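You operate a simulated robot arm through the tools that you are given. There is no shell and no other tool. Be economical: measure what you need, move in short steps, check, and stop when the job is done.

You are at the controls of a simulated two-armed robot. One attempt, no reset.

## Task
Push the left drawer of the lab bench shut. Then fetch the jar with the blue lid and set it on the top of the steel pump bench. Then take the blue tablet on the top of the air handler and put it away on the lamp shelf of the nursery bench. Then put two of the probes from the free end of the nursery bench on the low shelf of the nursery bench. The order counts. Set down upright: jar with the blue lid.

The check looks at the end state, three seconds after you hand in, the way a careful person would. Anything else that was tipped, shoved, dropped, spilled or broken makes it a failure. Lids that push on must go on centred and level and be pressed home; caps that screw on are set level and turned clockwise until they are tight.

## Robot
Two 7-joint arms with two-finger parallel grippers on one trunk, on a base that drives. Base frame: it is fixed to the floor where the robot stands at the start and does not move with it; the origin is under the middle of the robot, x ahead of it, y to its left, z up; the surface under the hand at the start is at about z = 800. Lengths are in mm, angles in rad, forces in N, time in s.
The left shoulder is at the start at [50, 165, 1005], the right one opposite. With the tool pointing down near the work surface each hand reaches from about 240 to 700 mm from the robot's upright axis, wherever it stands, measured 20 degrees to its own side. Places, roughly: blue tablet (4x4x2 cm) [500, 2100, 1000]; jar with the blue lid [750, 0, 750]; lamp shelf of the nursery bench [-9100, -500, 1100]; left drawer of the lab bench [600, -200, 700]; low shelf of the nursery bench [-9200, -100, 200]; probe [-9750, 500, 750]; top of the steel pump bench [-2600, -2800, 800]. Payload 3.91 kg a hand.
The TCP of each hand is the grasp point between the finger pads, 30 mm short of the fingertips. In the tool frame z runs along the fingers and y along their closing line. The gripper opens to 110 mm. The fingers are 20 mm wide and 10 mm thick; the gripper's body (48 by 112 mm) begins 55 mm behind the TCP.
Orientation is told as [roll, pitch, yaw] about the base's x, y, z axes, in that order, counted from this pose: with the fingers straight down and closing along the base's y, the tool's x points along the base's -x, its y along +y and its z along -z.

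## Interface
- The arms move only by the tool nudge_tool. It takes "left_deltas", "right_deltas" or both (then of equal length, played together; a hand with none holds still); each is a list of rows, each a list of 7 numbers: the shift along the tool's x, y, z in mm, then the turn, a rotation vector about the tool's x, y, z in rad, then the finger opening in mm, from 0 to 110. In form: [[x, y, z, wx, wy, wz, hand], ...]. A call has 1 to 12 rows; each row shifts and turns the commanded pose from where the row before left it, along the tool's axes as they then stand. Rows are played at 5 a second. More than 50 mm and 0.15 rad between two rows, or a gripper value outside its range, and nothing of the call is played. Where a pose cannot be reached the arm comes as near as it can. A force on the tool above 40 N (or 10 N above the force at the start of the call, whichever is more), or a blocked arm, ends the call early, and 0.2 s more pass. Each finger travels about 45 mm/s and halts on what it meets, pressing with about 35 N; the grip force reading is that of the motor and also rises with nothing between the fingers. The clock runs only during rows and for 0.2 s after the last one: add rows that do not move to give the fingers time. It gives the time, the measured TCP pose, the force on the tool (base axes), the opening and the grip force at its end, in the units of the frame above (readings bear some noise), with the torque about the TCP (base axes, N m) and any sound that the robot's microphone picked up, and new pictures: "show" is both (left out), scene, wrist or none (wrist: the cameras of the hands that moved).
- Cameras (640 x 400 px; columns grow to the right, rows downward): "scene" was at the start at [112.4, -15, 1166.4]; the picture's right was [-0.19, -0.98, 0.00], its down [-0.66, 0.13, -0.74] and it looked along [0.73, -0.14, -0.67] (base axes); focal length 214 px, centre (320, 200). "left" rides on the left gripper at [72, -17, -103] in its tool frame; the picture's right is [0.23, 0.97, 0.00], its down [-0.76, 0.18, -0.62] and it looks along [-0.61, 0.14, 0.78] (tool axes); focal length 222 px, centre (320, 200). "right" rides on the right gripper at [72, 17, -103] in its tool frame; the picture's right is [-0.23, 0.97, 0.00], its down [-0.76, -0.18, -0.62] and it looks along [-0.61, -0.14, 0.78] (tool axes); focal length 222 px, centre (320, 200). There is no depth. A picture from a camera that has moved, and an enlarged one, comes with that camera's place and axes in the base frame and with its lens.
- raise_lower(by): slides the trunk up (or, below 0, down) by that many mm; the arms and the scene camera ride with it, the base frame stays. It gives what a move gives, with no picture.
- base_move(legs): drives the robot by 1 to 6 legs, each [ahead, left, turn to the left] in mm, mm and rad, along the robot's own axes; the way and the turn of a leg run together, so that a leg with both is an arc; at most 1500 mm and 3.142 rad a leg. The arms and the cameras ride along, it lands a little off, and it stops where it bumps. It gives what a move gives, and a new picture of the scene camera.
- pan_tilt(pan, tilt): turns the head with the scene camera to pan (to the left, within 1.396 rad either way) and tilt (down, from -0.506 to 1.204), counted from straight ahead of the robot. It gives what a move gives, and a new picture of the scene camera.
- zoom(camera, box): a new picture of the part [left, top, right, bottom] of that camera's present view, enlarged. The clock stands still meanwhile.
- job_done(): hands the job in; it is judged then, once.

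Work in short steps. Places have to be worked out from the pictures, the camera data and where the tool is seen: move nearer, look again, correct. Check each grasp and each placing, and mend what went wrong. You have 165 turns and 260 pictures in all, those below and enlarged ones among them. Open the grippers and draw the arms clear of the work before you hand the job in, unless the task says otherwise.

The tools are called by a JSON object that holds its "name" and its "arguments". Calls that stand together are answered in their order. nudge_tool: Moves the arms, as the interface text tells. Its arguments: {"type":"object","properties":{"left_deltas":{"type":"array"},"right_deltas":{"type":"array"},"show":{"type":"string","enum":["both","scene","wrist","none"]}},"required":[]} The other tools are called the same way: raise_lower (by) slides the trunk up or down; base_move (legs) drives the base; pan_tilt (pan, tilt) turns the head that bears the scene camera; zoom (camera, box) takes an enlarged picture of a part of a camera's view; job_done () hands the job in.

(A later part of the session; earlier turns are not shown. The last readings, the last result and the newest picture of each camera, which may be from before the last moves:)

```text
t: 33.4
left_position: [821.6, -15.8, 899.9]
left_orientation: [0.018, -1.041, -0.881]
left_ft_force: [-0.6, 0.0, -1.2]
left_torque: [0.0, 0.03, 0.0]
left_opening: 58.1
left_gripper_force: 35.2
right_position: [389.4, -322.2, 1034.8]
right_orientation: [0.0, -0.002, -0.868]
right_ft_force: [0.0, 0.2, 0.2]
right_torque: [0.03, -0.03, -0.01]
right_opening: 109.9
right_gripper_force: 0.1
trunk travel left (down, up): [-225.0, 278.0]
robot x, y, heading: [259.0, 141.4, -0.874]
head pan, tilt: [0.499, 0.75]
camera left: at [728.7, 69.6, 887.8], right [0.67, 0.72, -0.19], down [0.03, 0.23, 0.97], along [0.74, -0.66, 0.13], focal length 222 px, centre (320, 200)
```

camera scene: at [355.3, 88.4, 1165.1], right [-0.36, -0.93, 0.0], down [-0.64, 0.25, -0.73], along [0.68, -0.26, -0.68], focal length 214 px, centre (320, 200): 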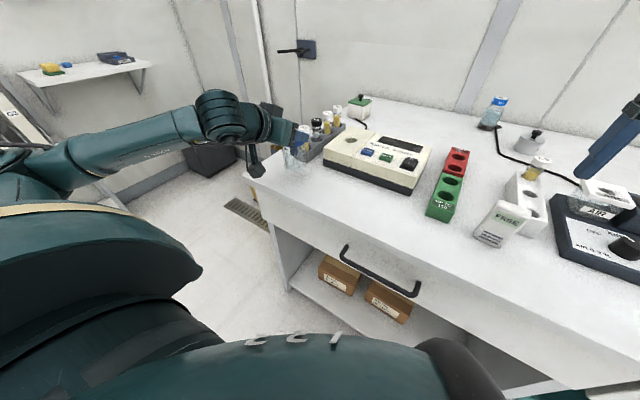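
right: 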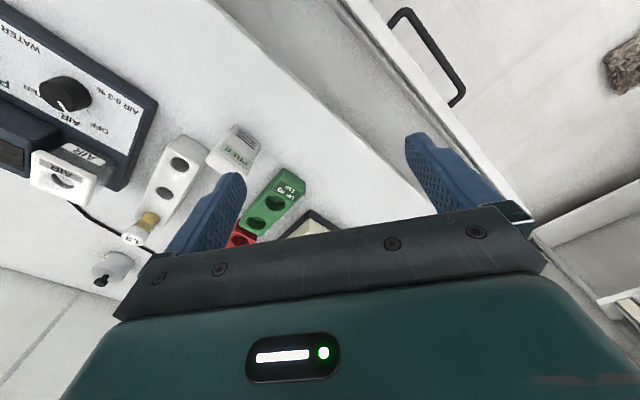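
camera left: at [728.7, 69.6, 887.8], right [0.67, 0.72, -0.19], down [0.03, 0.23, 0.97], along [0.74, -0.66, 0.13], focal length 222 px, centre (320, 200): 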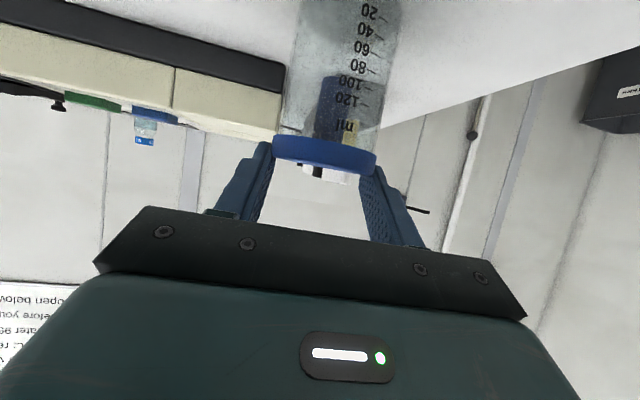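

By comparison with the earlier view the jar is still about 4 mm up. I lower on.

{"name": "nudge_tool", "arguments": {"left_deltas": [[1.7, 0, 1, 0, 0, 0, 30], [1.7, 0, 1, 0, 0, 0, 30], [0, 0, 0, 0, 0, 0, 30], [0, 0, 0, 0, 0, 0, 30]], "show": "none"}}

{"name": "nudge_tool", "arguments": {"left_deltas": [[1.7, 0, 1, 0, 0, 0, 30], [0, 0, 0, 0, 0, 0, 30], [0, 0, 0, 0, 0, 0, 30]], "show": "none"}}

```text
t: 34.4
left_position: [821.8, -15.1, 897.3]
left_orientation: [0.02, -1.049, -0.884]
left_ft_force: [1.8, 0.7, 12.3]
left_torque: [-0.02, 0.1, 0.05]
left_opening: 57.9
left_gripper_force: 35.4
right_position: [389.9, -322.2, 1034.7]
right_orientation: [0.0, -0.001, -0.869]
right_ft_force: [-0.6, 0.2, -0.2]
right_torque: [0.0, -0.01, 0.0]
right_opening: 110.1
right_gripper_force: 0.0
trunk travel left (down, up): [-225.0, 278.0]
robot x, y, heading: [256.0, 139.6, -0.87]
head pan, tilt: [0.499, 0.75]
```

```text
t: 35.2
left_position: [823.4, -16.3, 897.2]
left_orientation: [0.02, -1.049, -0.883]
left_ft_force: [4.3, 0.8, 20.0]
left_torque: [-0.21, -0.42, 0.17]
left_opening: 57.6
left_gripper_force: 34.9
right_position: [389.5, -321.6, 1035.2]
right_orientation: [0.003, -0.001, -0.869]
right_ft_force: [0.5, 0.5, -0.7]
right_torque: [0.02, 0.03, -0.01]
right_opening: 110.0
right_gripper_force: 0.1
trunk travel left (down, up): [-225.0, 278.0]
robot x, y, heading: [257.6, 142.5, -0.868]
head pan, tilt: [0.499, 0.75]
```

The jar is down: 20 N pressed with no slip, so the lid grip is firm. I relieve the force, open, go 20 mm deeper so the pads cover the lid, and close again.

{"name": "nudge_tool", "arguments": {"left_deltas": [[-2.2, 0, -1.3, 0, 0, 0, 30], [0, 0, 0, 0, 0, 0, 64], [0, 0, 0, 0, 0, 0, 80], [0, 0, 0, 0, 0, 0, 80], [10, 0, 5.8, 0, 0, 0, 80], [10, 0, 5.8, 0, 0, 0, 80], [0, 0, 0, 0, 0, 0, 80]]}}

```text
t: 36.8
left_position: [822.3, -15.5, 871.8]
left_orientation: [0.016, -1.041, -0.88]
left_ft_force: [-0.4, -0.3, -0.1]
left_torque: [0.03, 0.01, 0.0]
left_opening: 79.9
left_gripper_force: 0.0
right_position: [390.0, -322.6, 1035.4]
right_orientation: [0.0, 0.0, -0.868]
right_ft_force: [-0.4, 0.3, -0.5]
right_torque: [0.0, -0.03, 0.0]
right_opening: 110.0
right_gripper_force: 0.1
trunk travel left (down, up): [-225.0, 278.0]
robot x, y, heading: [256.4, 138.5, -0.864]
head pan, tilt: [0.499, 0.75]
camera scene: at [355.2, 88.4, 1165.1], right [-0.36, -0.93, 0.0], down [-0.64, 0.25, -0.73], along [0.68, -0.26, -0.68], focal length 214 px, centre (320, 200)
camera left: at [729.2, 70.2, 860.0], right [0.67, 0.72, -0.19], down [0.03, 0.23, 0.97], along [0.74, -0.66, 0.13], focal length 222 px, centre (320, 200)
```

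scene: 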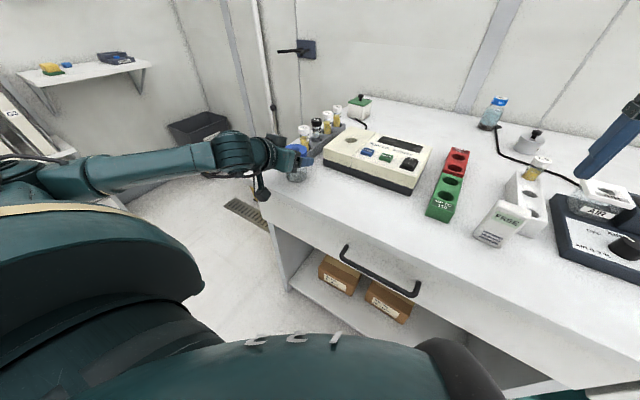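
left: 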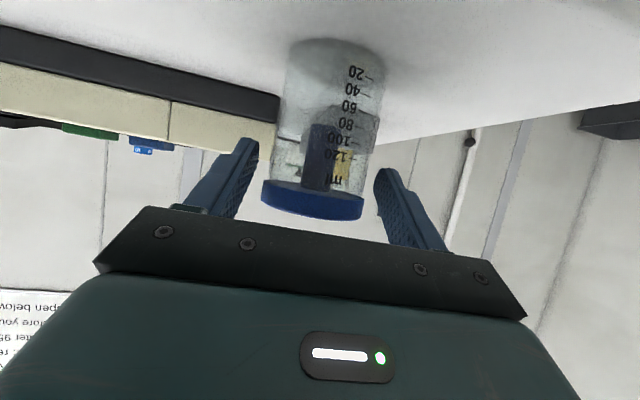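

The lid is now between the pads. I close and lift 25 mm.

{"name": "nudge_tool", "arguments": {"left_deltas": [[0, 0, 0, 0, 0, 0, 65], [0, 0, 0, 0, 0, 0, 40], [0, 0, 0, 0, 0, 0, 30], [0, 0, 0, 0, 0, 0, 30], [0, 0, 0, 0, 0, 0, 30], [-7, 0, -4, 0, 0, 0, 30], [-7, 0, -4, 0, 0, 0, 30], [-7, 0, -4, 0, 0, 0, 30], [0, 0, 0, 0, 0, 0, 30]]}}

```text
t: 38.8
left_position: [823.3, -16.5, 896.1]
left_orientation: [0.018, -1.04, -0.882]
left_ft_force: [0.3, -0.3, -1.0]
left_torque: [0.01, 0.0, -0.01]
left_opening: 57.7
left_gripper_force: 35.3
right_position: [390.1, -322.6, 1034.1]
right_orientation: [0.0, 0.0, -0.869]
right_ft_force: [0.2, 0.6, -0.2]
right_torque: [-0.01, -0.01, 0.0]
right_opening: 110.1
right_gripper_force: 0.1
trunk travel left (down, up): [-225.0, 278.0]
robot x, y, heading: [260.3, 144.3, -0.864]
head pan, tilt: [0.499, 0.75]
camera scene: at [355.3, 88.4, 1165.1], right [-0.36, -0.93, 0.0], down [-0.64, 0.25, -0.73], along [0.68, -0.26, -0.68], focal length 214 px, centre (320, 200)
camera left: at [729.2, 70.0, 884.2], right [0.67, 0.72, -0.19], down [0.03, 0.23, 0.97], along [0.74, -0.66, 0.13], focal length 222 px, centre (320, 200)
```

scene: 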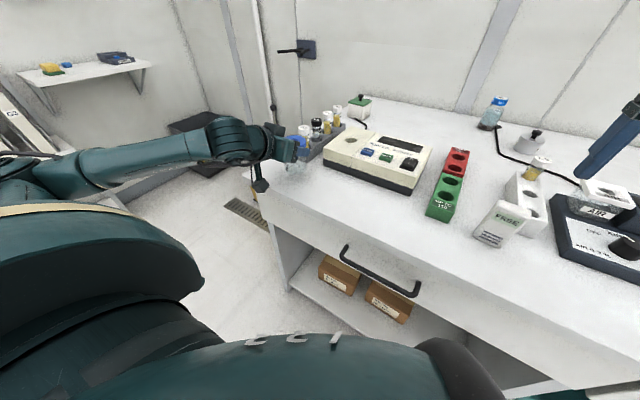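
left: 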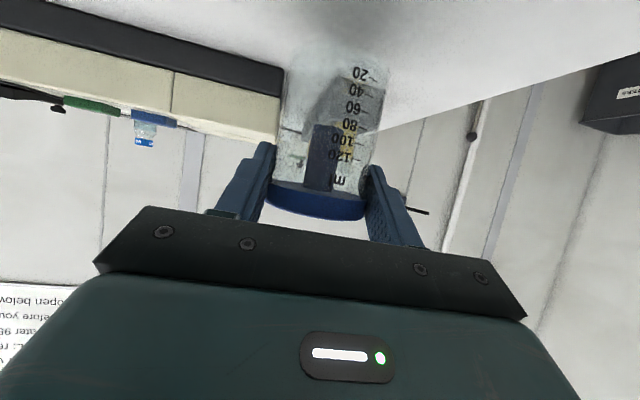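

The lid stays in place in the grip and the jar comes along. I raise it and draw it back off the bench.

{"name": "nudge_tool", "arguments": {"left_deltas": [[-26, 0, -15, 0, 0, 0, 30], [-26, 0, -15, 0, 0, 0, 30], [-10, 0, -30, 0, 0, 0, 30], [0, 0, -36, 0, 0, 0, 30], [0, 0, -36, 0, 0, 0, 30], [0, 0, -36, 0, 0, 0, 30], [0, 0, -30, 0, 0, 0, 30], [0, 0, 0, 0, 0, 0, 30]], "show": "wrist"}}

{"name": "pan_tilt", "arguments": {"pan": -1.39, "tilt": 0.3}}

```text
t: 40.6
left_position: [739.5, 88.0, 1059.5]
left_orientation: [0.016, -1.039, -0.88]
left_ft_force: [0.0, -0.1, -0.9]
left_torque: [0.02, -0.01, 0.01]
left_opening: 57.6
left_gripper_force: 34.8
left hand out of reach, approached as far as the arm can: row 7
right_position: [390.8, -322.5, 1034.4]
right_orientation: [0.001, 0.0, -0.87]
right_ft_force: [0.5, -1.3, -0.7]
right_torque: [-0.01, 0.01, 0.0]
right_opening: 110.2
right_gripper_force: 0.1
trunk travel left (down, up): [-225.0, 278.0]
robot x, y, heading: [258.9, 140.2, -0.866]
head pan, tilt: [0.499, 0.75]
camera left: at [645.3, 174.5, 1047.4], right [0.67, 0.72, -0.19], down [0.03, 0.23, 0.97], along [0.74, -0.66, 0.13], focal length 222 px, centre (320, 200)
```

left: 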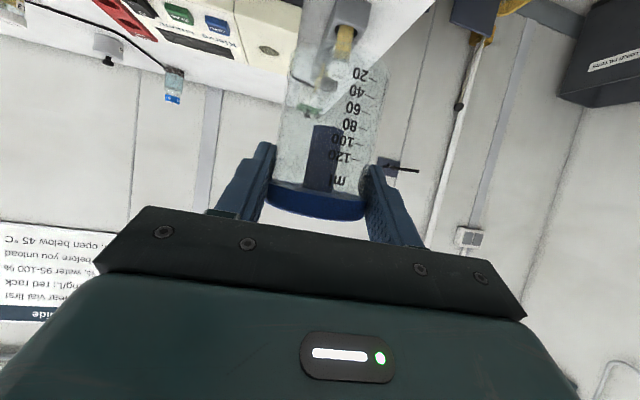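

```text
t: 42.4
left_position: [740.7, 89.0, 1058.7]
left_orientation: [0.015, -1.04, -0.883]
left_ft_force: [-0.3, 0.0, -0.6]
left_torque: [-0.01, 0.0, 0.0]
left_opening: 57.4
left_gripper_force: 35.1
right_position: [390.8, -321.8, 1034.7]
right_orientation: [0.0, 0.001, -0.87]
right_ft_force: [-0.7, 0.1, -0.5]
right_torque: [0.0, 0.03, 0.02]
right_opening: 110.0
right_gripper_force: 0.1
trunk travel left (down, up): [-225.0, 278.0]
robot x, y, heading: [260.7, 141.3, -0.867]
head pan, tilt: [-1.389, 0.3]
camera scene: at [218.8, 46.0, 1205.5], right [-0.77, 0.63, 0.0], down [0.19, 0.23, -0.96], along [-0.6, -0.74, -0.3], focal length 214 px, centre (320, 200)
```

scene: 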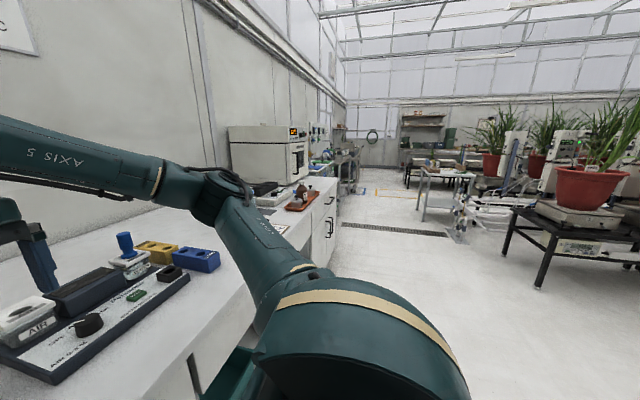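

The jar is held well. Behind to the right runs the wall with more benches; the pump bench should appear near pixel (341, 156). I zoom there.

{"name": "zoom", "arguments": {"camera": "scene", "box": [280, 90, 480, 250]}}

{"name": "zoom", "arguments": {"camera": "scene", "box": [400, 100, 640, 300]}}

```text
2.50 times, centred on (380, 170) of scene
camera zoom: at [218.8, 46.0, 1205.5], right [-0.77, 0.63, 0.0], down [0.19, 0.23, -0.96], along [-0.6, -0.74, -0.3], focal length 536 px, centre (170, 275)
```

zoom: 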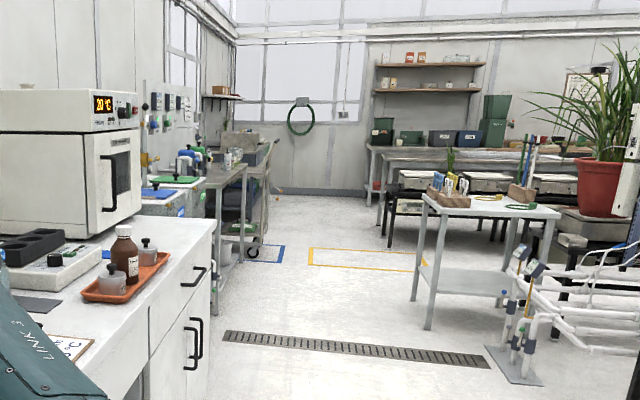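

```text
2.00 times, centred on (520, 200) of scene
camera zoom: at [218.8, 46.0, 1205.5], right [-0.77, 0.63, 0.0], down [0.19, 0.23, -0.96], along [-0.6, -0.74, -0.3], focal length 429 px, centre (-80, 200)
```

zoom: 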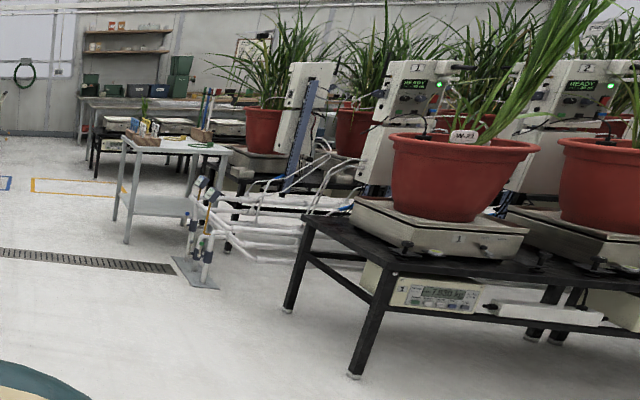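

The steel pump bench matches the one beyond the oven cabinet. I back off and strafe right along the aisle in stages.

{"name": "base_move", "arguments": {"legs": [[-137, 0, -0.084], [0, -1300, 0]]}}

```text
t: 55.0
left_position: [-423.5, -594.2, 1058.1]
left_orientation: [0.016, -1.04, -0.992]
left_ft_force: [-0.4, -0.1, -0.4]
left_torque: [0.03, 0.02, 0.04]
left_opening: 57.7
left_gripper_force: 34.6
right_position: [-815.1, -964.0, 1034.1]
right_orientation: [0.001, -0.001, -0.979]
right_ft_force: [0.5, 0.1, 0.2]
right_torque: [0.01, 0.01, -0.02]
right_opening: 109.9
right_gripper_force: 0.0
trunk travel left (down, up): [-225.0, 278.0]
robot x, y, heading: [-895.8, -487.2, -0.98]
head pan, tilt: [-1.389, 0.3]
camera scene: at [-945.3, -579.0, 1205.5], right [-0.7, 0.71, 0.0], down [0.21, 0.21, -0.96], along [-0.68, -0.67, -0.3], focal length 214 px, centre (320, 200)
```

scene: 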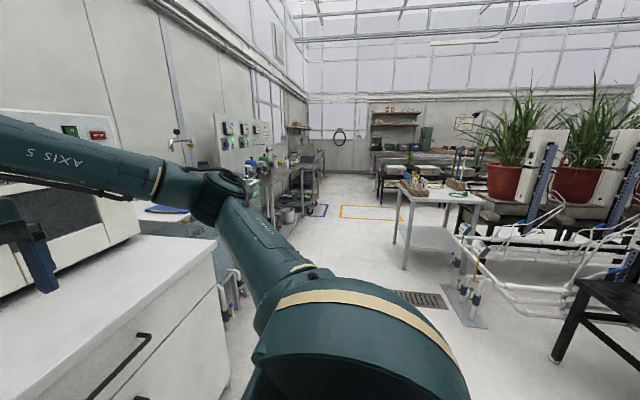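

On track. I strafe on 1500 mm and look again.

{"name": "base_move", "arguments": {"legs": [[0, -1450, 0.02]]}}

{"name": "zoom", "arguments": {"camera": "scene", "box": [180, 100, 480, 300]}}

```text
t: 67.8
left_position: [-1637.7, -1398.3, 1057.2]
left_orientation: [0.016, -1.04, -1.019]
left_ft_force: [-0.5, 0.1, -1.1]
left_torque: [0.03, 0.01, 0.05]
left_opening: 57.2
left_gripper_force: 35.5
right_position: [-2038.7, -1757.6, 1033.6]
right_orientation: [-0.002, 0.0, -1.008]
right_ft_force: [0.5, 0.1, 0.2]
right_torque: [-0.01, -0.01, 0.02]
right_opening: 110.1
right_gripper_force: 0.1
trunk travel left (down, up): [-225.0, 278.0]
robot x, y, heading: [-2108.0, -1285.7, -1.003]
head pan, tilt: [-1.389, 0.3]
camera scene: at [-2159.0, -1369.6, 1205.5], right [-0.68, 0.73, 0.0], down [0.22, 0.2, -0.96], along [-0.7, -0.65, -0.3], focal length 214 px, centre (320, 200)
```

scene: 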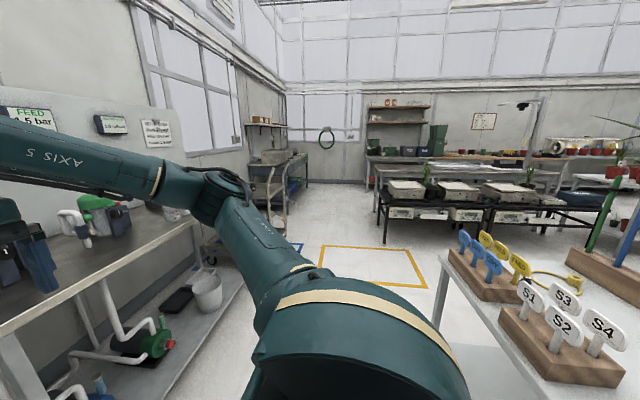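

```text
2.00 times, centred on (330, 200) of scene
camera zoom: at [-2159.0, -1369.6, 1205.5], right [-0.68, 0.73, 0.0], down [0.22, 0.2, -0.96], along [-0.7, -0.65, -0.3], focal length 429 px, centre (300, 200)
```

zoom: 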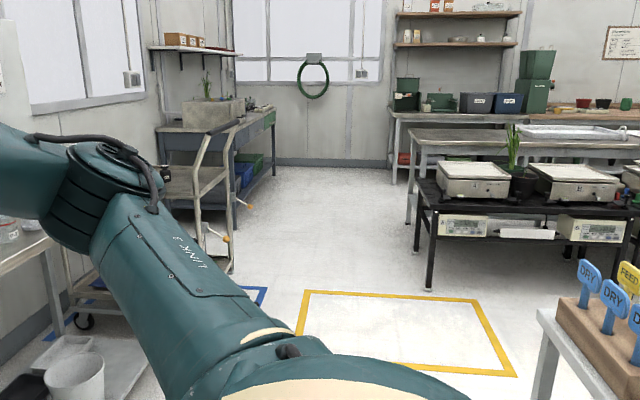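

The pump bench front is at about n=560 and the probe table behind me is close. I move toward the bench a bit and look at it.

{"name": "base_move", "arguments": {"legs": [[160, 0, 0.05]]}}

{"name": "pan_tilt", "arguments": {"pan": -0.5, "tilt": 0.5}}

```text
t: 69.2
left_position: [-1541.2, -1513.9, 1058.0]
left_orientation: [0.015, -1.04, -0.975]
left_ft_force: [-0.3, -0.5, -0.6]
left_torque: [0.03, -0.02, 0.01]
left_opening: 57.3
left_gripper_force: 34.8
right_position: [-1927.5, -1890.4, 1033.8]
right_orientation: [0.001, 0.0, -0.962]
right_ft_force: [0.2, -0.4, -0.5]
right_torque: [0.03, 0.04, -0.02]
right_opening: 109.9
right_gripper_force: 0.1
trunk travel left (down, up): [-225.0, 278.0]
robot x, y, heading: [-2014.3, -1415.8, -0.958]
head pan, tilt: [-1.389, 0.3]
camera scene: at [-2064.0, -1508.1, 1205.4], right [-0.71, 0.7, 0.0], down [0.21, 0.21, -0.96], along [-0.67, -0.68, -0.3], focal length 214 px, centre (320, 200)
```

scene: 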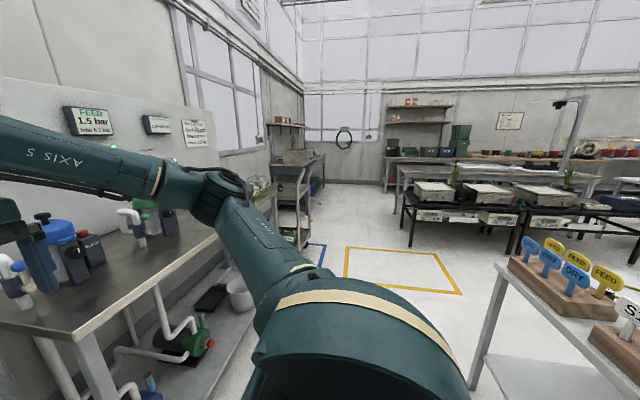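

```text
t: 70.4
left_position: [-1542.7, -1513.7, 1057.5]
left_orientation: [0.018, -1.04, -0.974]
left_ft_force: [0.3, -0.9, -0.8]
left_torque: [0.02, -0.01, 0.02]
left_opening: 57.6
left_gripper_force: 34.9
right_position: [-1927.9, -1892.1, 1035.1]
right_orientation: [0.0, -0.001, -0.962]
right_ft_force: [0.0, -0.1, 0.6]
right_torque: [0.0, -0.01, -0.01]
right_opening: 109.9
right_gripper_force: 0.0
trunk travel left (down, up): [-225.0, 278.0]
robot x, y, heading: [-2014.6, -1417.9, -0.959]
head pan, tilt: [-0.499, 0.499]
camera scene: at [-1988.6, -1531.8, 1187.1], right [-0.99, -0.11, 0.0], down [-0.05, 0.48, -0.88], along [0.1, -0.87, -0.48], focal length 214 px, centre (320, 200)
```

scene: 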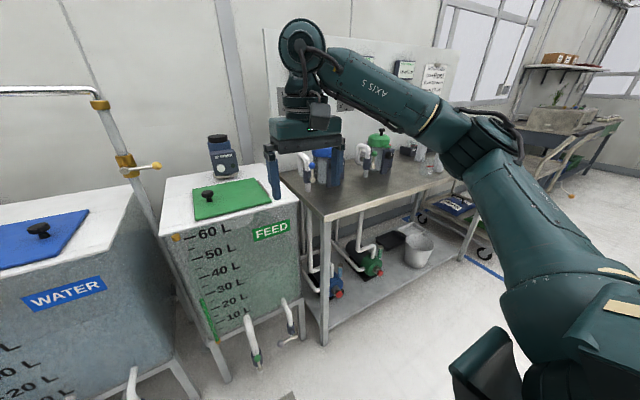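

The bench with pumps spans s ≈ -2800 to -3450, a bit off the rough place. I strafe further and look at the whole area before choosing a spot.

{"name": "base_move", "arguments": {"legs": [[0, -700, 0]]}}

{"name": "pan_tilt", "arguments": {"pan": 0.0, "tilt": 0.5}}

```text
t: 77.0
left_position: [-2125.5, -1921.2, 1057.8]
left_orientation: [0.015, -1.04, -0.998]
left_ft_force: [0.3, 0.0, -0.3]
left_torque: [0.01, 0.03, 0.0]
left_opening: 57.5
left_gripper_force: 34.7
right_position: [-2518.9, -2288.4, 1033.2]
right_orientation: [0.0, 0.0, -0.984]
right_ft_force: [0.4, -0.3, 0.5]
right_torque: [-0.02, -0.02, -0.02]
right_opening: 110.1
right_gripper_force: 0.0
trunk travel left (down, up): [-225.0, 278.0]
robot x, y, heading: [-2593.7, -1816.9, -0.978]
head pan, tilt: [-0.499, 0.499]
camera scene: at [-2572.3, -1929.3, 1187.1], right [-1.0, -0.09, 0.0], down [-0.04, 0.48, -0.88], along [0.08, -0.87, -0.48], focal length 214 px, centre (320, 200)
```

scene: 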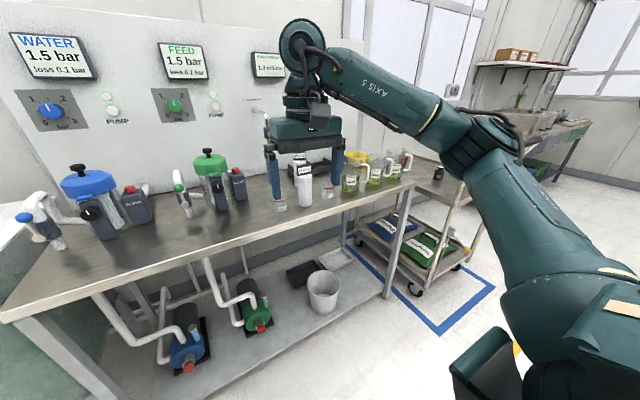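

```text
t: 78.0
left_position: [-2124.6, -1920.9, 1059.0]
left_orientation: [0.019, -1.04, -0.998]
left_ft_force: [0.4, -0.5, -0.7]
left_torque: [0.01, 0.03, 0.0]
left_opening: 57.6
left_gripper_force: 35.0
right_position: [-2520.5, -2289.5, 1034.6]
right_orientation: [-0.001, 0.0, -0.984]
right_ft_force: [-0.3, -0.4, -0.7]
right_torque: [0.03, -0.02, 0.04]
right_opening: 110.1
right_gripper_force: 0.1
trunk travel left (down, up): [-225.0, 278.0]
robot x, y, heading: [-2597.7, -1817.8, -0.982]
head pan, tilt: [0.0, 0.499]
camera scene: at [-2530.0, -1914.4, 1187.1], right [-0.83, -0.55, 0.0], down [-0.27, 0.4, -0.88], along [0.49, -0.73, -0.48], focal length 214 px, centre (320, 200)
```

scene: 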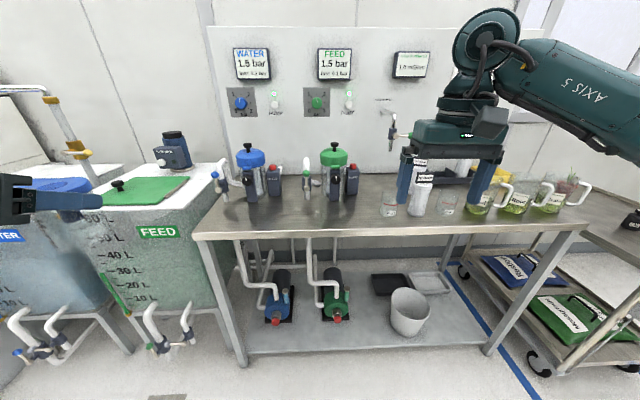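

The bench spans s -2843 to -3984, front at n≈585, with free space in front of the pumps. I aim for about (-2156, -2360); first drive a bit nearer.

{"name": "base_move", "arguments": {"legs": [[110, -100, 0.03]]}}

{"name": "pan_tilt", "arguments": {"pan": 0.25, "tilt": 0.7}}

```text
t: 79.5
left_position: [-2145.0, -2051.8, 1059.3]
left_orientation: [0.017, -1.038, -0.967]
left_ft_force: [0.1, 0.3, -1.0]
left_torque: [0.0, 0.02, -0.01]
left_opening: 57.5
left_gripper_force: 35.3
right_position: [-2527.7, -2432.9, 1035.3]
right_orientation: [0.0, 0.0, -0.954]
right_ft_force: [-0.3, -0.3, -0.3]
right_torque: [0.04, -0.02, 0.01]
right_opening: 110.3
right_gripper_force: 0.0
trunk travel left (down, up): [-225.0, 278.0]
robot x, y, heading: [-2619.4, -1959.7, -0.95]
head pan, tilt: [0.0, 0.499]
camera scene: at [-2550.3, -2058.8, 1187.0], right [-0.81, -0.58, 0.0], down [-0.28, 0.39, -0.88], along [0.51, -0.72, -0.48], focal length 214 px, centre (320, 200)
```

scene: 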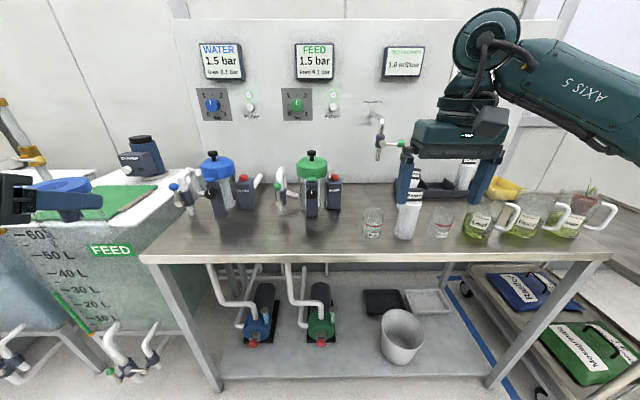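

```text
t: 80.3
left_position: [-2145.6, -2052.2, 1057.1]
left_orientation: [0.016, -1.038, -0.968]
left_ft_force: [0.4, -0.2, -0.6]
left_torque: [0.0, 0.02, 0.02]
left_opening: 57.4
left_gripper_force: 35.0
right_position: [-2528.8, -2433.1, 1034.8]
right_orientation: [-0.001, 0.0, -0.953]
right_ft_force: [0.8, 0.2, 0.5]
right_torque: [0.0, 0.02, -0.01]
right_opening: 110.0
right_gripper_force: 0.1
trunk travel left (down, up): [-225.0, 278.0]
robot x, y, heading: [-2618.4, -1959.1, -0.958]
head pan, tilt: [0.25, 0.7]
camera scene: at [-2538.2, -2039.4, 1169.4], right [-0.65, -0.76, 0.0], down [-0.49, 0.42, -0.77], along [0.58, -0.49, -0.64], focal length 214 px, centre (320, 200)
```

scene: 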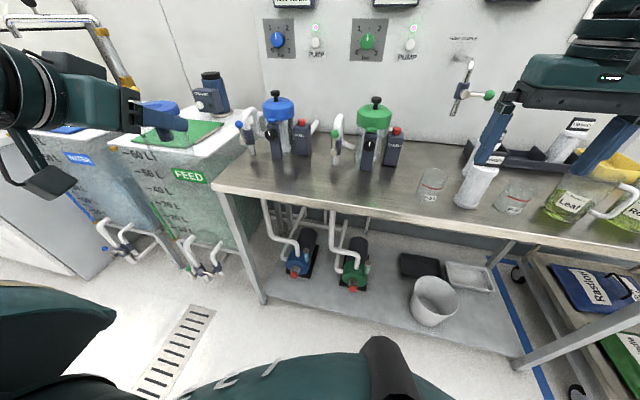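

The spot at (-2150, -2368) has more than 100 mm free all round. I bring the jar over it at height.

{"name": "nudge_tool", "arguments": {"left_deltas": [[0, -36, 0, 0, 0, 0, 30], [0, -37, 0, 0, 0, 0, 30], [0, -37, 0, 0, 0, 0, 30], [0, -37, 0, 0, 0, 0, 30], [0, -36, 0, 0, 0, 0, 30], [-21.8, 0, 37, 0, 0, 0, 30], [-21.8, 0, 37, 0, 0, 0, 30], [-21.8, 0, 37, 0, 0, 0, 30], [-21.8, 0, 37, 0, 0, 0, 30], [-21.8, 0, 37, 0, 0, 0, 30], [-21.8, 0, 37, 0, 0, 0, 30], [0, 0, 0, 0, 0, 0, 30]]}}

```text
t: 82.9
left_position: [-2134.7, -2381.2, 1072.7]
left_orientation: [0.018, -1.041, -0.967]
left_ft_force: [0.7, 0.2, -0.4]
left_torque: [0.03, -0.01, 0.01]
left_opening: 57.5
left_gripper_force: 35.2
left hand out of reach, approached as far as the arm can: row 1, 2
right_position: [-2527.3, -2433.1, 1035.7]
right_orientation: [-0.001, -0.001, -0.952]
right_ft_force: [-0.2, -0.5, -0.4]
right_torque: [-0.04, -0.01, 0.03]
right_opening: 110.0
right_gripper_force: 0.0
trunk travel left (down, up): [-225.0, 278.0]
robot x, y, heading: [-2618.3, -1962.2, -0.95]
head pan, tilt: [0.25, 0.7]
camera scene: at [-2538.2, -2039.3, 1169.4], right [-0.65, -0.76, 0.0], down [-0.49, 0.42, -0.76], along [0.58, -0.49, -0.64], focal length 214 px, centre (320, 200)
camera left: at [-2219.5, -2288.0, 1061.6], right [0.73, 0.66, -0.19], down [0.05, 0.22, 0.97], along [0.68, -0.72, 0.13], focal length 222 px, centre (320, 200)
```

scene: 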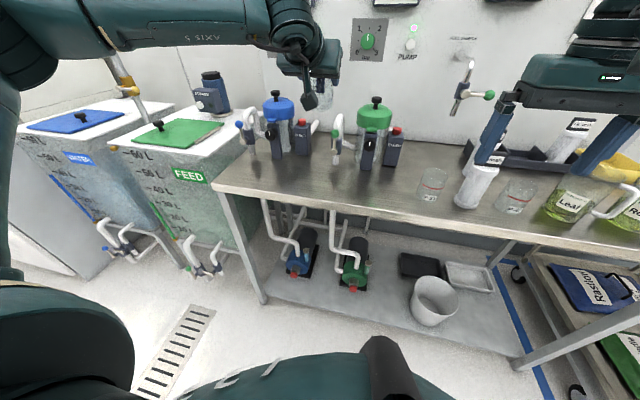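
left: 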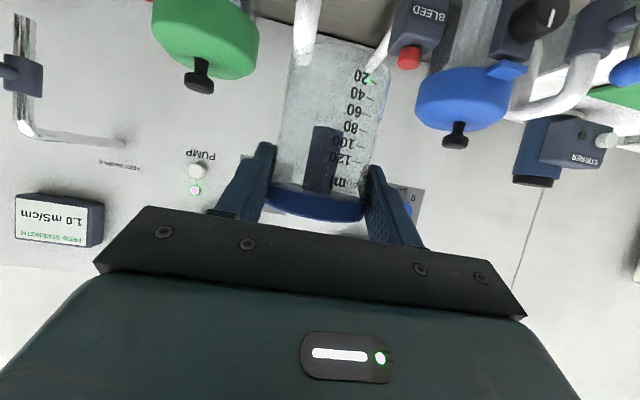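

Jar hovers at n≈700 between the pumps. I pull back 15 mm and lower 165 mm, then check.

{"name": "nudge_tool", "arguments": {"left_deltas": [[7.6, 0, -12.9, 0, 0, 0, 30], [36, 0, 21.2, 0, 0, 0, 30], [36, 0, 21.2, 0, 0, 0, 30], [36, 0, 21.2, 0, 0, 0, 30], [35, 0, 20.5, 0, 0, 0, 30], [0, 0, 0, 0, 0, 0, 30]]}}

```text
t: 84.3
left_position: [-2140.0, -2363.9, 907.8]
left_orientation: [0.015, -1.041, -0.964]
left_ft_force: [-0.3, 0.6, -0.4]
left_torque: [0.01, 0.03, -0.02]
left_opening: 57.4
left_gripper_force: 34.9
right_position: [-2527.7, -2433.0, 1034.5]
right_orientation: [-0.001, 0.002, -0.952]
right_ft_force: [-0.3, 0.2, 0.0]
right_torque: [0.02, 0.02, -0.02]
right_opening: 110.0
right_gripper_force: 0.1
trunk travel left (down, up): [-225.0, 278.0]
robot x, y, heading: [-2622.0, -1962.2, -0.953]
head pan, tilt: [0.25, 0.7]
camera scene: at [-2538.2, -2039.4, 1169.4], right [-0.65, -0.76, 0.0], down [-0.49, 0.42, -0.76], along [0.58, -0.49, -0.64], focal length 214 px, centre (320, 200)
camera left: at [-2227.8, -2270.6, 897.2], right [0.73, 0.66, -0.19], down [0.05, 0.22, 0.97], along [0.68, -0.72, 0.13], focal length 222 px, centre (320, 200)
```

scene: 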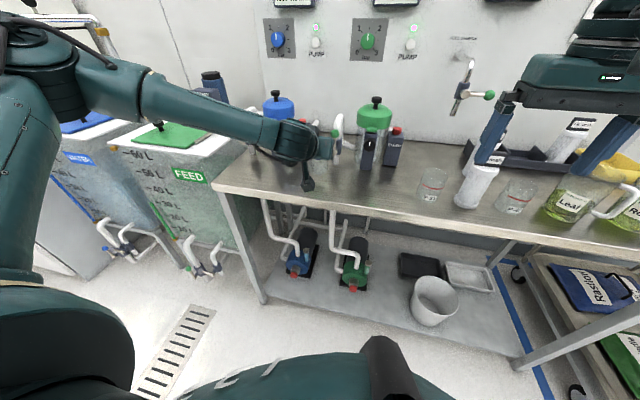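
left: 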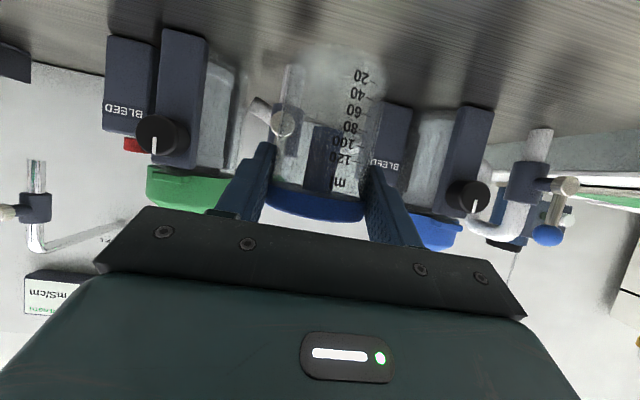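

Clear all round. I lower 28 mm, then creep until contact.

{"name": "nudge_tool", "arguments": {"left_deltas": [[12, 0, 7.1, 0, 0, 0, 30], [12, 0, 7.1, 0, 0, 0, 30], [3.4, 0, 2, 0, 0, 0, 30], [0, 0, 0, 0, 0, 0, 30]], "show": "wrist"}}

{"name": "nudge_tool", "arguments": {"left_deltas": [[1.7, 0, 1, 0, 0, 0, 30], [0, 0, 0, 0, 0, 0, 30]], "show": "none"}}

{"name": "nudge_tool", "arguments": {"left_deltas": [[1.7, 0, 1, 0, 0, 0, 30], [0, 0, 0, 0, 0, 0, 30]], "show": "none"}}

```text
t: 85.3
left_position: [-2139.6, -2365.7, 876.2]
left_orientation: [0.017, -1.04, -0.967]
left_ft_force: [0.7, 0.5, -0.7]
left_torque: [0.01, 0.01, -0.03]
left_opening: 57.4
left_gripper_force: 35.1
right_position: [-2527.8, -2432.8, 1034.6]
right_orientation: [-0.001, -0.001, -0.952]
right_ft_force: [-0.1, 0.4, 0.0]
right_torque: [0.0, -0.02, 0.02]
right_opening: 109.7
right_gripper_force: 0.1
trunk travel left (down, up): [-225.0, 278.0]
robot x, y, heading: [-2619.7, -1957.9, -0.95]
head pan, tilt: [0.25, 0.7]
camera left: at [-2224.6, -2272.3, 865.2], right [0.73, 0.66, -0.19], down [0.05, 0.22, 0.97], along [0.68, -0.72, 0.13], focal length 222 px, centre (320, 200)
```

left: 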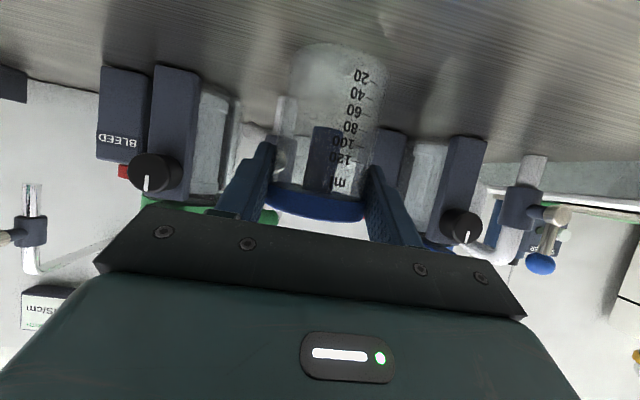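

```text
t: 85.9
left_position: [-2137.9, -2365.3, 873.5]
left_orientation: [0.014, -1.042, -0.968]
left_ft_force: [0.2, -0.1, -0.6]
left_torque: [0.05, 0.0, -0.01]
left_opening: 57.3
left_gripper_force: 35.4
right_position: [-2528.0, -2432.5, 1035.9]
right_orientation: [0.001, 0.0, -0.953]
right_ft_force: [0.4, -0.3, -0.1]
right_torque: [0.0, 0.0, -0.01]
right_opening: 110.0
right_gripper_force: 0.0
trunk travel left (down, up): [-225.0, 278.0]
robot x, y, heading: [-2621.4, -1959.2, -0.953]
head pan, tilt: [0.25, 0.7]
```

```text
t: 86.5
left_position: [-2138.9, -2365.1, 872.0]
left_orientation: [0.016, -1.04, -0.965]
left_ft_force: [-0.2, -0.5, -1.1]
left_torque: [0.01, 0.07, -0.01]
left_opening: 57.5
left_gripper_force: 34.8
right_position: [-2527.5, -2432.6, 1033.9]
right_orientation: [-0.001, 0.001, -0.953]
right_ft_force: [-0.8, 0.2, -0.9]
right_torque: [0.0, 0.02, -0.05]
right_opening: 109.9
right_gripper_force: 0.0
trunk travel left (down, up): [-225.0, 278.0]
robot x, y, heading: [-2622.2, -1964.3, -0.952]
head pan, tilt: [0.25, 0.7]
```

Still hanging (about -1 N). I keep creeping down.

{"name": "nudge_tool", "arguments": {"left_deltas": [[1.7, 0, 1, 0, 0, 0, 30], [0, 0, 0, 0, 0, 0, 30], [1.7, 0, 1, 0, 0, 0, 30], [0, 0, 0, 0, 0, 0, 30]], "show": "none"}}

{"name": "nudge_tool", "arguments": {"left_deltas": [[1.7, 0, 1, 0, 0, 0, 30], [0, 0, 0, 0, 0, 0, 30]], "show": "none"}}

{"name": "nudge_tool", "arguments": {"left_deltas": [[1.7, 0, 1, 0, 0, 0, 30], [0, 0, 0, 0, 0, 0, 30]], "show": "wrist"}}

```text
t: 87.5
left_position: [-2139.5, -2362.9, 870.7]
left_orientation: [0.013, -1.041, -0.964]
left_ft_force: [1.2, -1.9, 5.4]
left_torque: [-0.26, 0.03, 0.06]
left_opening: 57.3
left_gripper_force: 34.5
right_position: [-2528.1, -2432.4, 1035.4]
right_orientation: [-0.001, -0.002, -0.953]
right_ft_force: [0.2, 0.1, -0.6]
right_torque: [-0.01, 0.02, -0.01]
right_opening: 110.1
right_gripper_force: 0.1
trunk travel left (down, up): [-225.0, 278.0]
robot x, y, heading: [-2620.1, -1961.1, -0.952]
head pan, tilt: [0.25, 0.7]
```

```text
t: 88.1
left_position: [-2138.9, -2363.4, 870.5]
left_orientation: [0.017, -1.047, -0.966]
left_ft_force: [1.5, -5.1, 13.2]
left_torque: [-0.46, 0.15, 0.1]
left_opening: 57.4
left_gripper_force: 35.3
right_position: [-2528.2, -2431.5, 1035.2]
right_orientation: [0.001, -0.003, -0.953]
right_ft_force: [0.4, -0.9, 0.1]
right_torque: [0.01, -0.03, 0.0]
right_opening: 110.2
right_gripper_force: 0.0
trunk travel left (down, up): [-225.0, 278.0]
robot x, y, heading: [-2620.0, -1962.1, -0.95]
head pan, tilt: [0.25, 0.7]
```

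```text
t: 88.7
left_position: [-2139.9, -2361.5, 870.7]
left_orientation: [0.015, -1.047, -0.967]
left_ft_force: [2.9, -6.6, 20.3]
left_torque: [-0.38, 0.11, 0.1]
left_opening: 57.5
left_gripper_force: 35.3
left hand out of reach, approached as far as the arm can: row 1
right_position: [-2527.8, -2433.0, 1035.7]
right_orientation: [0.003, -0.002, -0.952]
right_ft_force: [-0.2, 0.1, 0.2]
right_torque: [-0.01, 0.01, 0.04]
right_opening: 110.0
right_gripper_force: 0.1
trunk travel left (down, up): [-225.0, 278.0]
robot x, y, heading: [-2622.0, -1960.9, -0.951]
head pan, tilt: [0.25, 0.7]
camera left: at [-2225.2, -2269.3, 858.2], right [0.73, 0.66, -0.19], down [0.05, 0.23, 0.97], along [0.68, -0.72, 0.14], focal length 222 px, centre (320, 200)
```

left: 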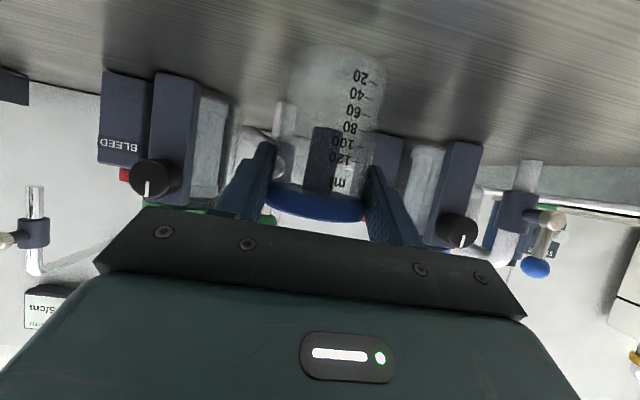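

The jar stands on the bench with 20 N. I relieve that, open, and check before withdrawing.

{"name": "nudge_tool", "arguments": {"left_deltas": [[-4.2, 0, -2.4, 0, 0, 0, 30], [0, 0, 0, 0, 0, 0, 30], [0, 0, 0, 0, 0, 0, 62], [0, 0, 0, 0, 0, 0, 75], [0, 0, 0, 0, 0, 0, 90], [0, 0, 0, 0, 0, 0, 90]], "show": "wrist"}}

{"name": "nudge_tool", "arguments": {"left_deltas": [[-26, 0, -15, 0, 0, 0, 100], [-26, 0, -15, 0, 0, 0, 100], [-36, 0, -20, 0, 0, 0, 100], [-36, 0, -20, 0, 0, 0, 100], [0, 0, 0, 0, 0, 0, 100]]}}

```text
t: 90.1
left_position: [-2138.2, -2361.9, 870.8]
left_orientation: [0.016, -1.04, -0.968]
left_ft_force: [0.1, 0.9, -0.4]
left_torque: [-0.01, 0.0, -0.02]
left_opening: 90.0
left_gripper_force: 0.1
right_position: [-2526.8, -2433.2, 1035.7]
right_orientation: [0.0, -0.002, -0.953]
right_ft_force: [0.5, -0.1, -0.1]
right_torque: [-0.03, 0.03, -0.03]
right_opening: 110.1
right_gripper_force: 0.0
trunk travel left (down, up): [-225.0, 278.0]
robot x, y, heading: [-2621.8, -1961.6, -0.952]
head pan, tilt: [0.25, 0.7]
camera left: at [-2224.4, -2268.9, 859.9], right [0.73, 0.66, -0.19], down [0.05, 0.22, 0.97], along [0.68, -0.72, 0.13], focal length 222 px, centre (320, 200)
```

left: 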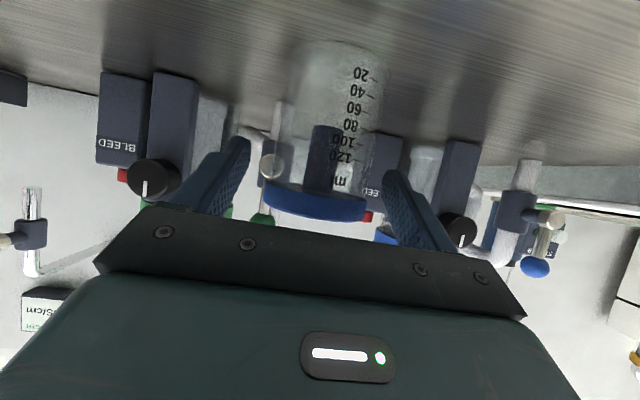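

```text
t: 91.3
left_position: [-2136.4, -2367.4, 1014.7]
left_orientation: [0.017, -1.041, -0.967]
left_ft_force: [0.4, -0.5, 0.6]
left_torque: [0.04, -0.01, 0.01]
left_opening: 100.0
left_gripper_force: 0.0
right_position: [-2528.2, -2433.7, 1035.6]
right_orientation: [0.001, 0.0, -0.952]
right_ft_force: [-0.2, -0.7, -0.2]
right_torque: [0.0, 0.05, -0.03]
right_opening: 109.9
right_gripper_force: 0.0
trunk travel left (down, up): [-225.0, 278.0]
robot x, y, heading: [-2619.8, -1963.5, -0.957]
head pan, tilt: [0.25, 0.7]
camera scene: at [-2538.2, -2039.3, 1169.3], right [-0.65, -0.76, 0.0], down [-0.49, 0.42, -0.76], along [0.58, -0.49, -0.64], focal length 214 px, centre (320, 200)
camera left: at [-2222.5, -2273.8, 1002.8], right [0.73, 0.66, -0.19], down [0.05, 0.22, 0.97], along [0.68, -0.72, 0.13], focal length 222 px, centre (320, 200)
```

scene: 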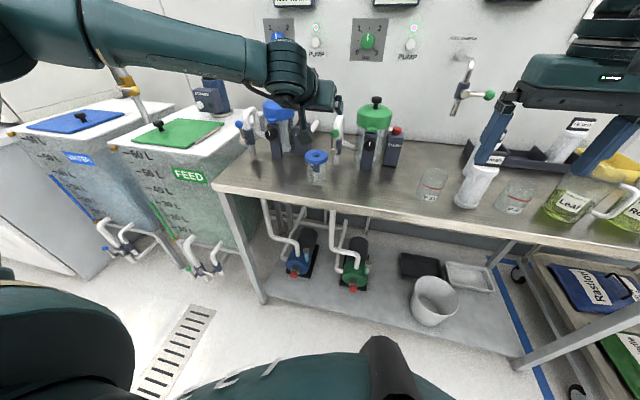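
left: 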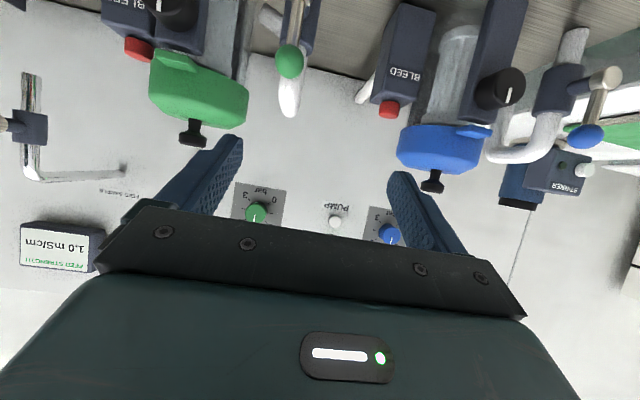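

The jar stands upright on the pump bench. I withdraw the left hand and bring it back to vertical.

{"name": "nudge_tool", "arguments": {"left_deltas": [[0, 0, -40, 0, 0, 0, 100], [10, 0, -40, 0, 0, 0, 100], [20, 0, -40, 0, 0, 0, 100], [20, 0, -40, 0, 0, 0, 100], [0, 0, 0, 0, 0.149, 0, 100], [0, 0, 0, 0, 0.149, 0, 100], [0, 0, 0, 0, 0.149, 0, 100], [0, 0, 0, 0, 0.149, 0, 100], [0, 0, 0, 0, 0.149, 0, 100], [0, 0, 0, 0, 0.149, 0, 100], [0, 0, 0, 0, 0.149, 0, 100]], "show": "none"}}

{"name": "base_move", "arguments": {"legs": [[-180, 0, 0], [0, 1450, 0.02]]}}

```text
t: 93.7
left_position: [-2231.4, -2231.6, 1050.3]
left_orientation: [0.005, 0.007, -0.953]
left_ft_force: [-0.5, 0.6, 0.3]
left_torque: [-0.03, -0.02, -0.01]
left_opening: 100.1
left_gripper_force: 0.1
right_position: [-2527.5, -2433.0, 1035.2]
right_orientation: [0.0, -0.002, -0.951]
right_ft_force: [0.6, 0.2, 0.2]
right_torque: [0.01, 0.01, 0.02]
right_opening: 110.0
right_gripper_force: 0.0
trunk travel left (down, up): [-225.0, 278.0]
robot x, y, heading: [-2621.8, -1963.0, -0.954]
head pan, tilt: [0.25, 0.7]
```

```text
t: 107.8
left_position: [-1155.2, -1211.5, 1050.5]
left_orientation: [0.009, 0.004, -0.926]
left_ft_force: [0.6, 0.8, 0.5]
left_torque: [0.02, -0.03, -0.01]
left_opening: 100.1
left_gripper_force: 0.0
right_position: [-1446.0, -1419.6, 1035.0]
right_orientation: [0.0, -0.001, -0.929]
right_ft_force: [-0.1, -0.4, -0.3]
right_torque: [0.01, 0.01, -0.01]
right_opening: 109.8
right_gripper_force: 0.1
trunk travel left (down, up): [-225.0, 278.0]
robot x, y, heading: [-1549.3, -950.4, -0.927]
head pan, tilt: [0.25, 0.7]
camera scene: at [-1466.5, -1027.5, 1169.4], right [-0.63, -0.78, 0.0], down [-0.5, 0.4, -0.76], along [0.6, -0.48, -0.64], focal length 214 px, centre (320, 200)
```

scene: 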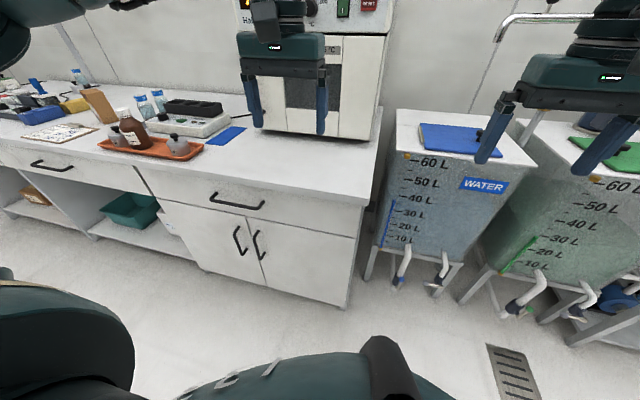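

On track. One more leg left, then I look toward the air handler.

{"name": "base_move", "arguments": {"legs": [[-60, 1450, 0]]}}

{"name": "pan_tilt", "arguments": {"pan": 1.39, "tilt": 0.35}}

```text
t: 120.7
left_position: [-39.1, -247.1, 1051.5]
left_orientation: [0.009, 0.003, -0.88]
left_ft_force: [0.2, 0.5, -0.4]
left_torque: [-0.03, 0.01, -0.05]
left_opening: 100.1
left_gripper_force: 0.1
right_position: [-320.8, -469.5, 1035.3]
right_orientation: [0.0, 0.0, -0.882]
right_ft_force: [0.2, -0.7, -0.1]
right_torque: [-0.01, 0.01, -0.02]
right_opening: 110.1
right_gripper_force: 0.0
trunk travel left (down, up): [-225.0, 278.0]
robot x, y, heading: [-443.6, -4.3, -0.882]
head pan, tilt: [0.25, 0.7]
camera scene: at [-359.3, -77.5, 1169.4], right [-0.59, -0.81, 0.0], down [-0.52, 0.38, -0.76], along [0.62, -0.45, -0.64], focal length 214 px, centre (320, 200)
```

scene: 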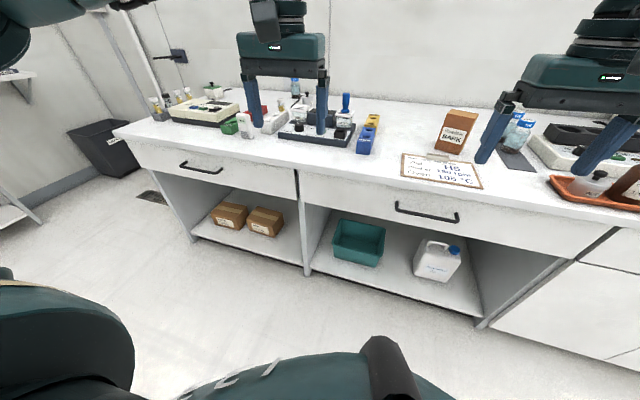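

```text
t: 122.0
left_position: [-39.8, -247.0, 1050.9]
left_orientation: [0.009, 0.003, -0.878]
left_ft_force: [0.0, 0.8, 0.7]
left_torque: [-0.02, 0.0, 0.03]
left_opening: 100.2
left_gripper_force: 0.0
right_position: [-321.5, -468.8, 1035.4]
right_orientation: [0.0, 0.0, -0.881]
right_ft_force: [-0.5, -0.5, -0.3]
right_torque: [-0.01, 0.0, 0.04]
right_opening: 109.9
right_gripper_force: 0.0
trunk travel left (down, up): [-225.0, 278.0]
robot x, y, heading: [-446.8, -6.1, -0.884]
head pan, tilt: [1.389, 0.351]
camera scene: at [-346.5, 17.9, 1200.7], right [0.49, -0.87, 0.0], down [-0.3, -0.17, -0.94], along [0.82, 0.46, -0.34], focal length 214 px, centre (320, 200)
```

scene: 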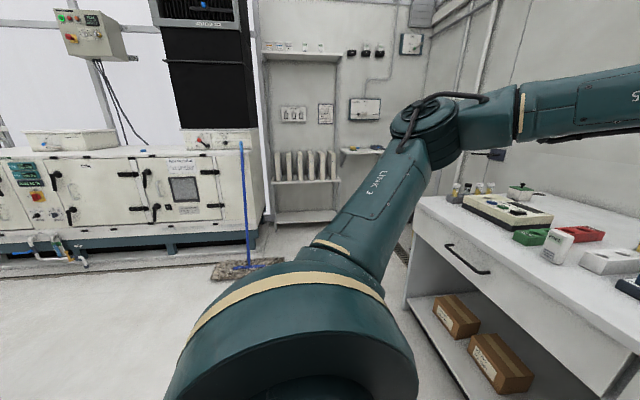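

The air handler is ahead-left; the tablet should be near pixel (146, 148). I zoom in.

{"name": "zoom", "arguments": {"camera": "scene", "box": [0, 80, 280, 280]}}

{"name": "zoom", "arguments": {"camera": "scene", "box": [80, 110, 200, 180]}}

```text
2.00 times, centred on (140, 180) of scene
camera zoom: at [-346.5, 17.9, 1200.7], right [0.49, -0.87, 0.0], down [-0.3, -0.17, -0.94], along [0.82, 0.46, -0.34], focal length 429 px, centre (680, 240)
```

zoom: 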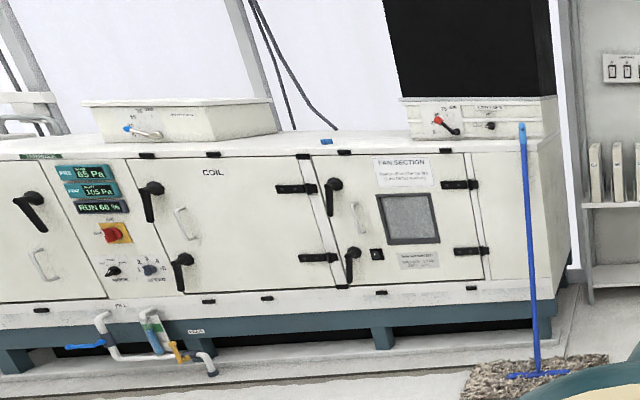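

```text
5.33 times, centred on (140, 145) of scene
camera zoom: at [-346.5, 17.9, 1200.7], right [0.49, -0.87, 0.0], down [-0.3, -0.17, -0.94], along [0.82, 0.46, -0.34], focal length 1144 px, centre (1280, 493)
```

zoom: 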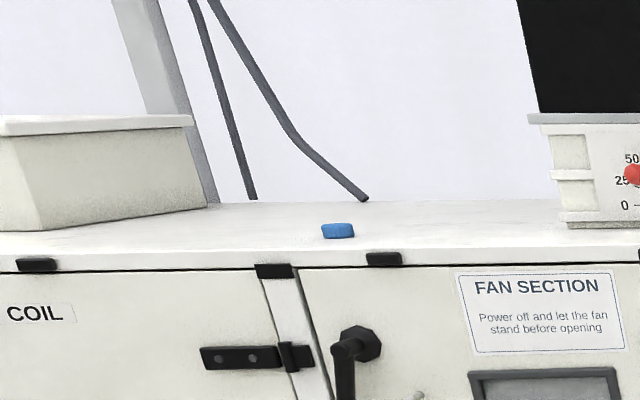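

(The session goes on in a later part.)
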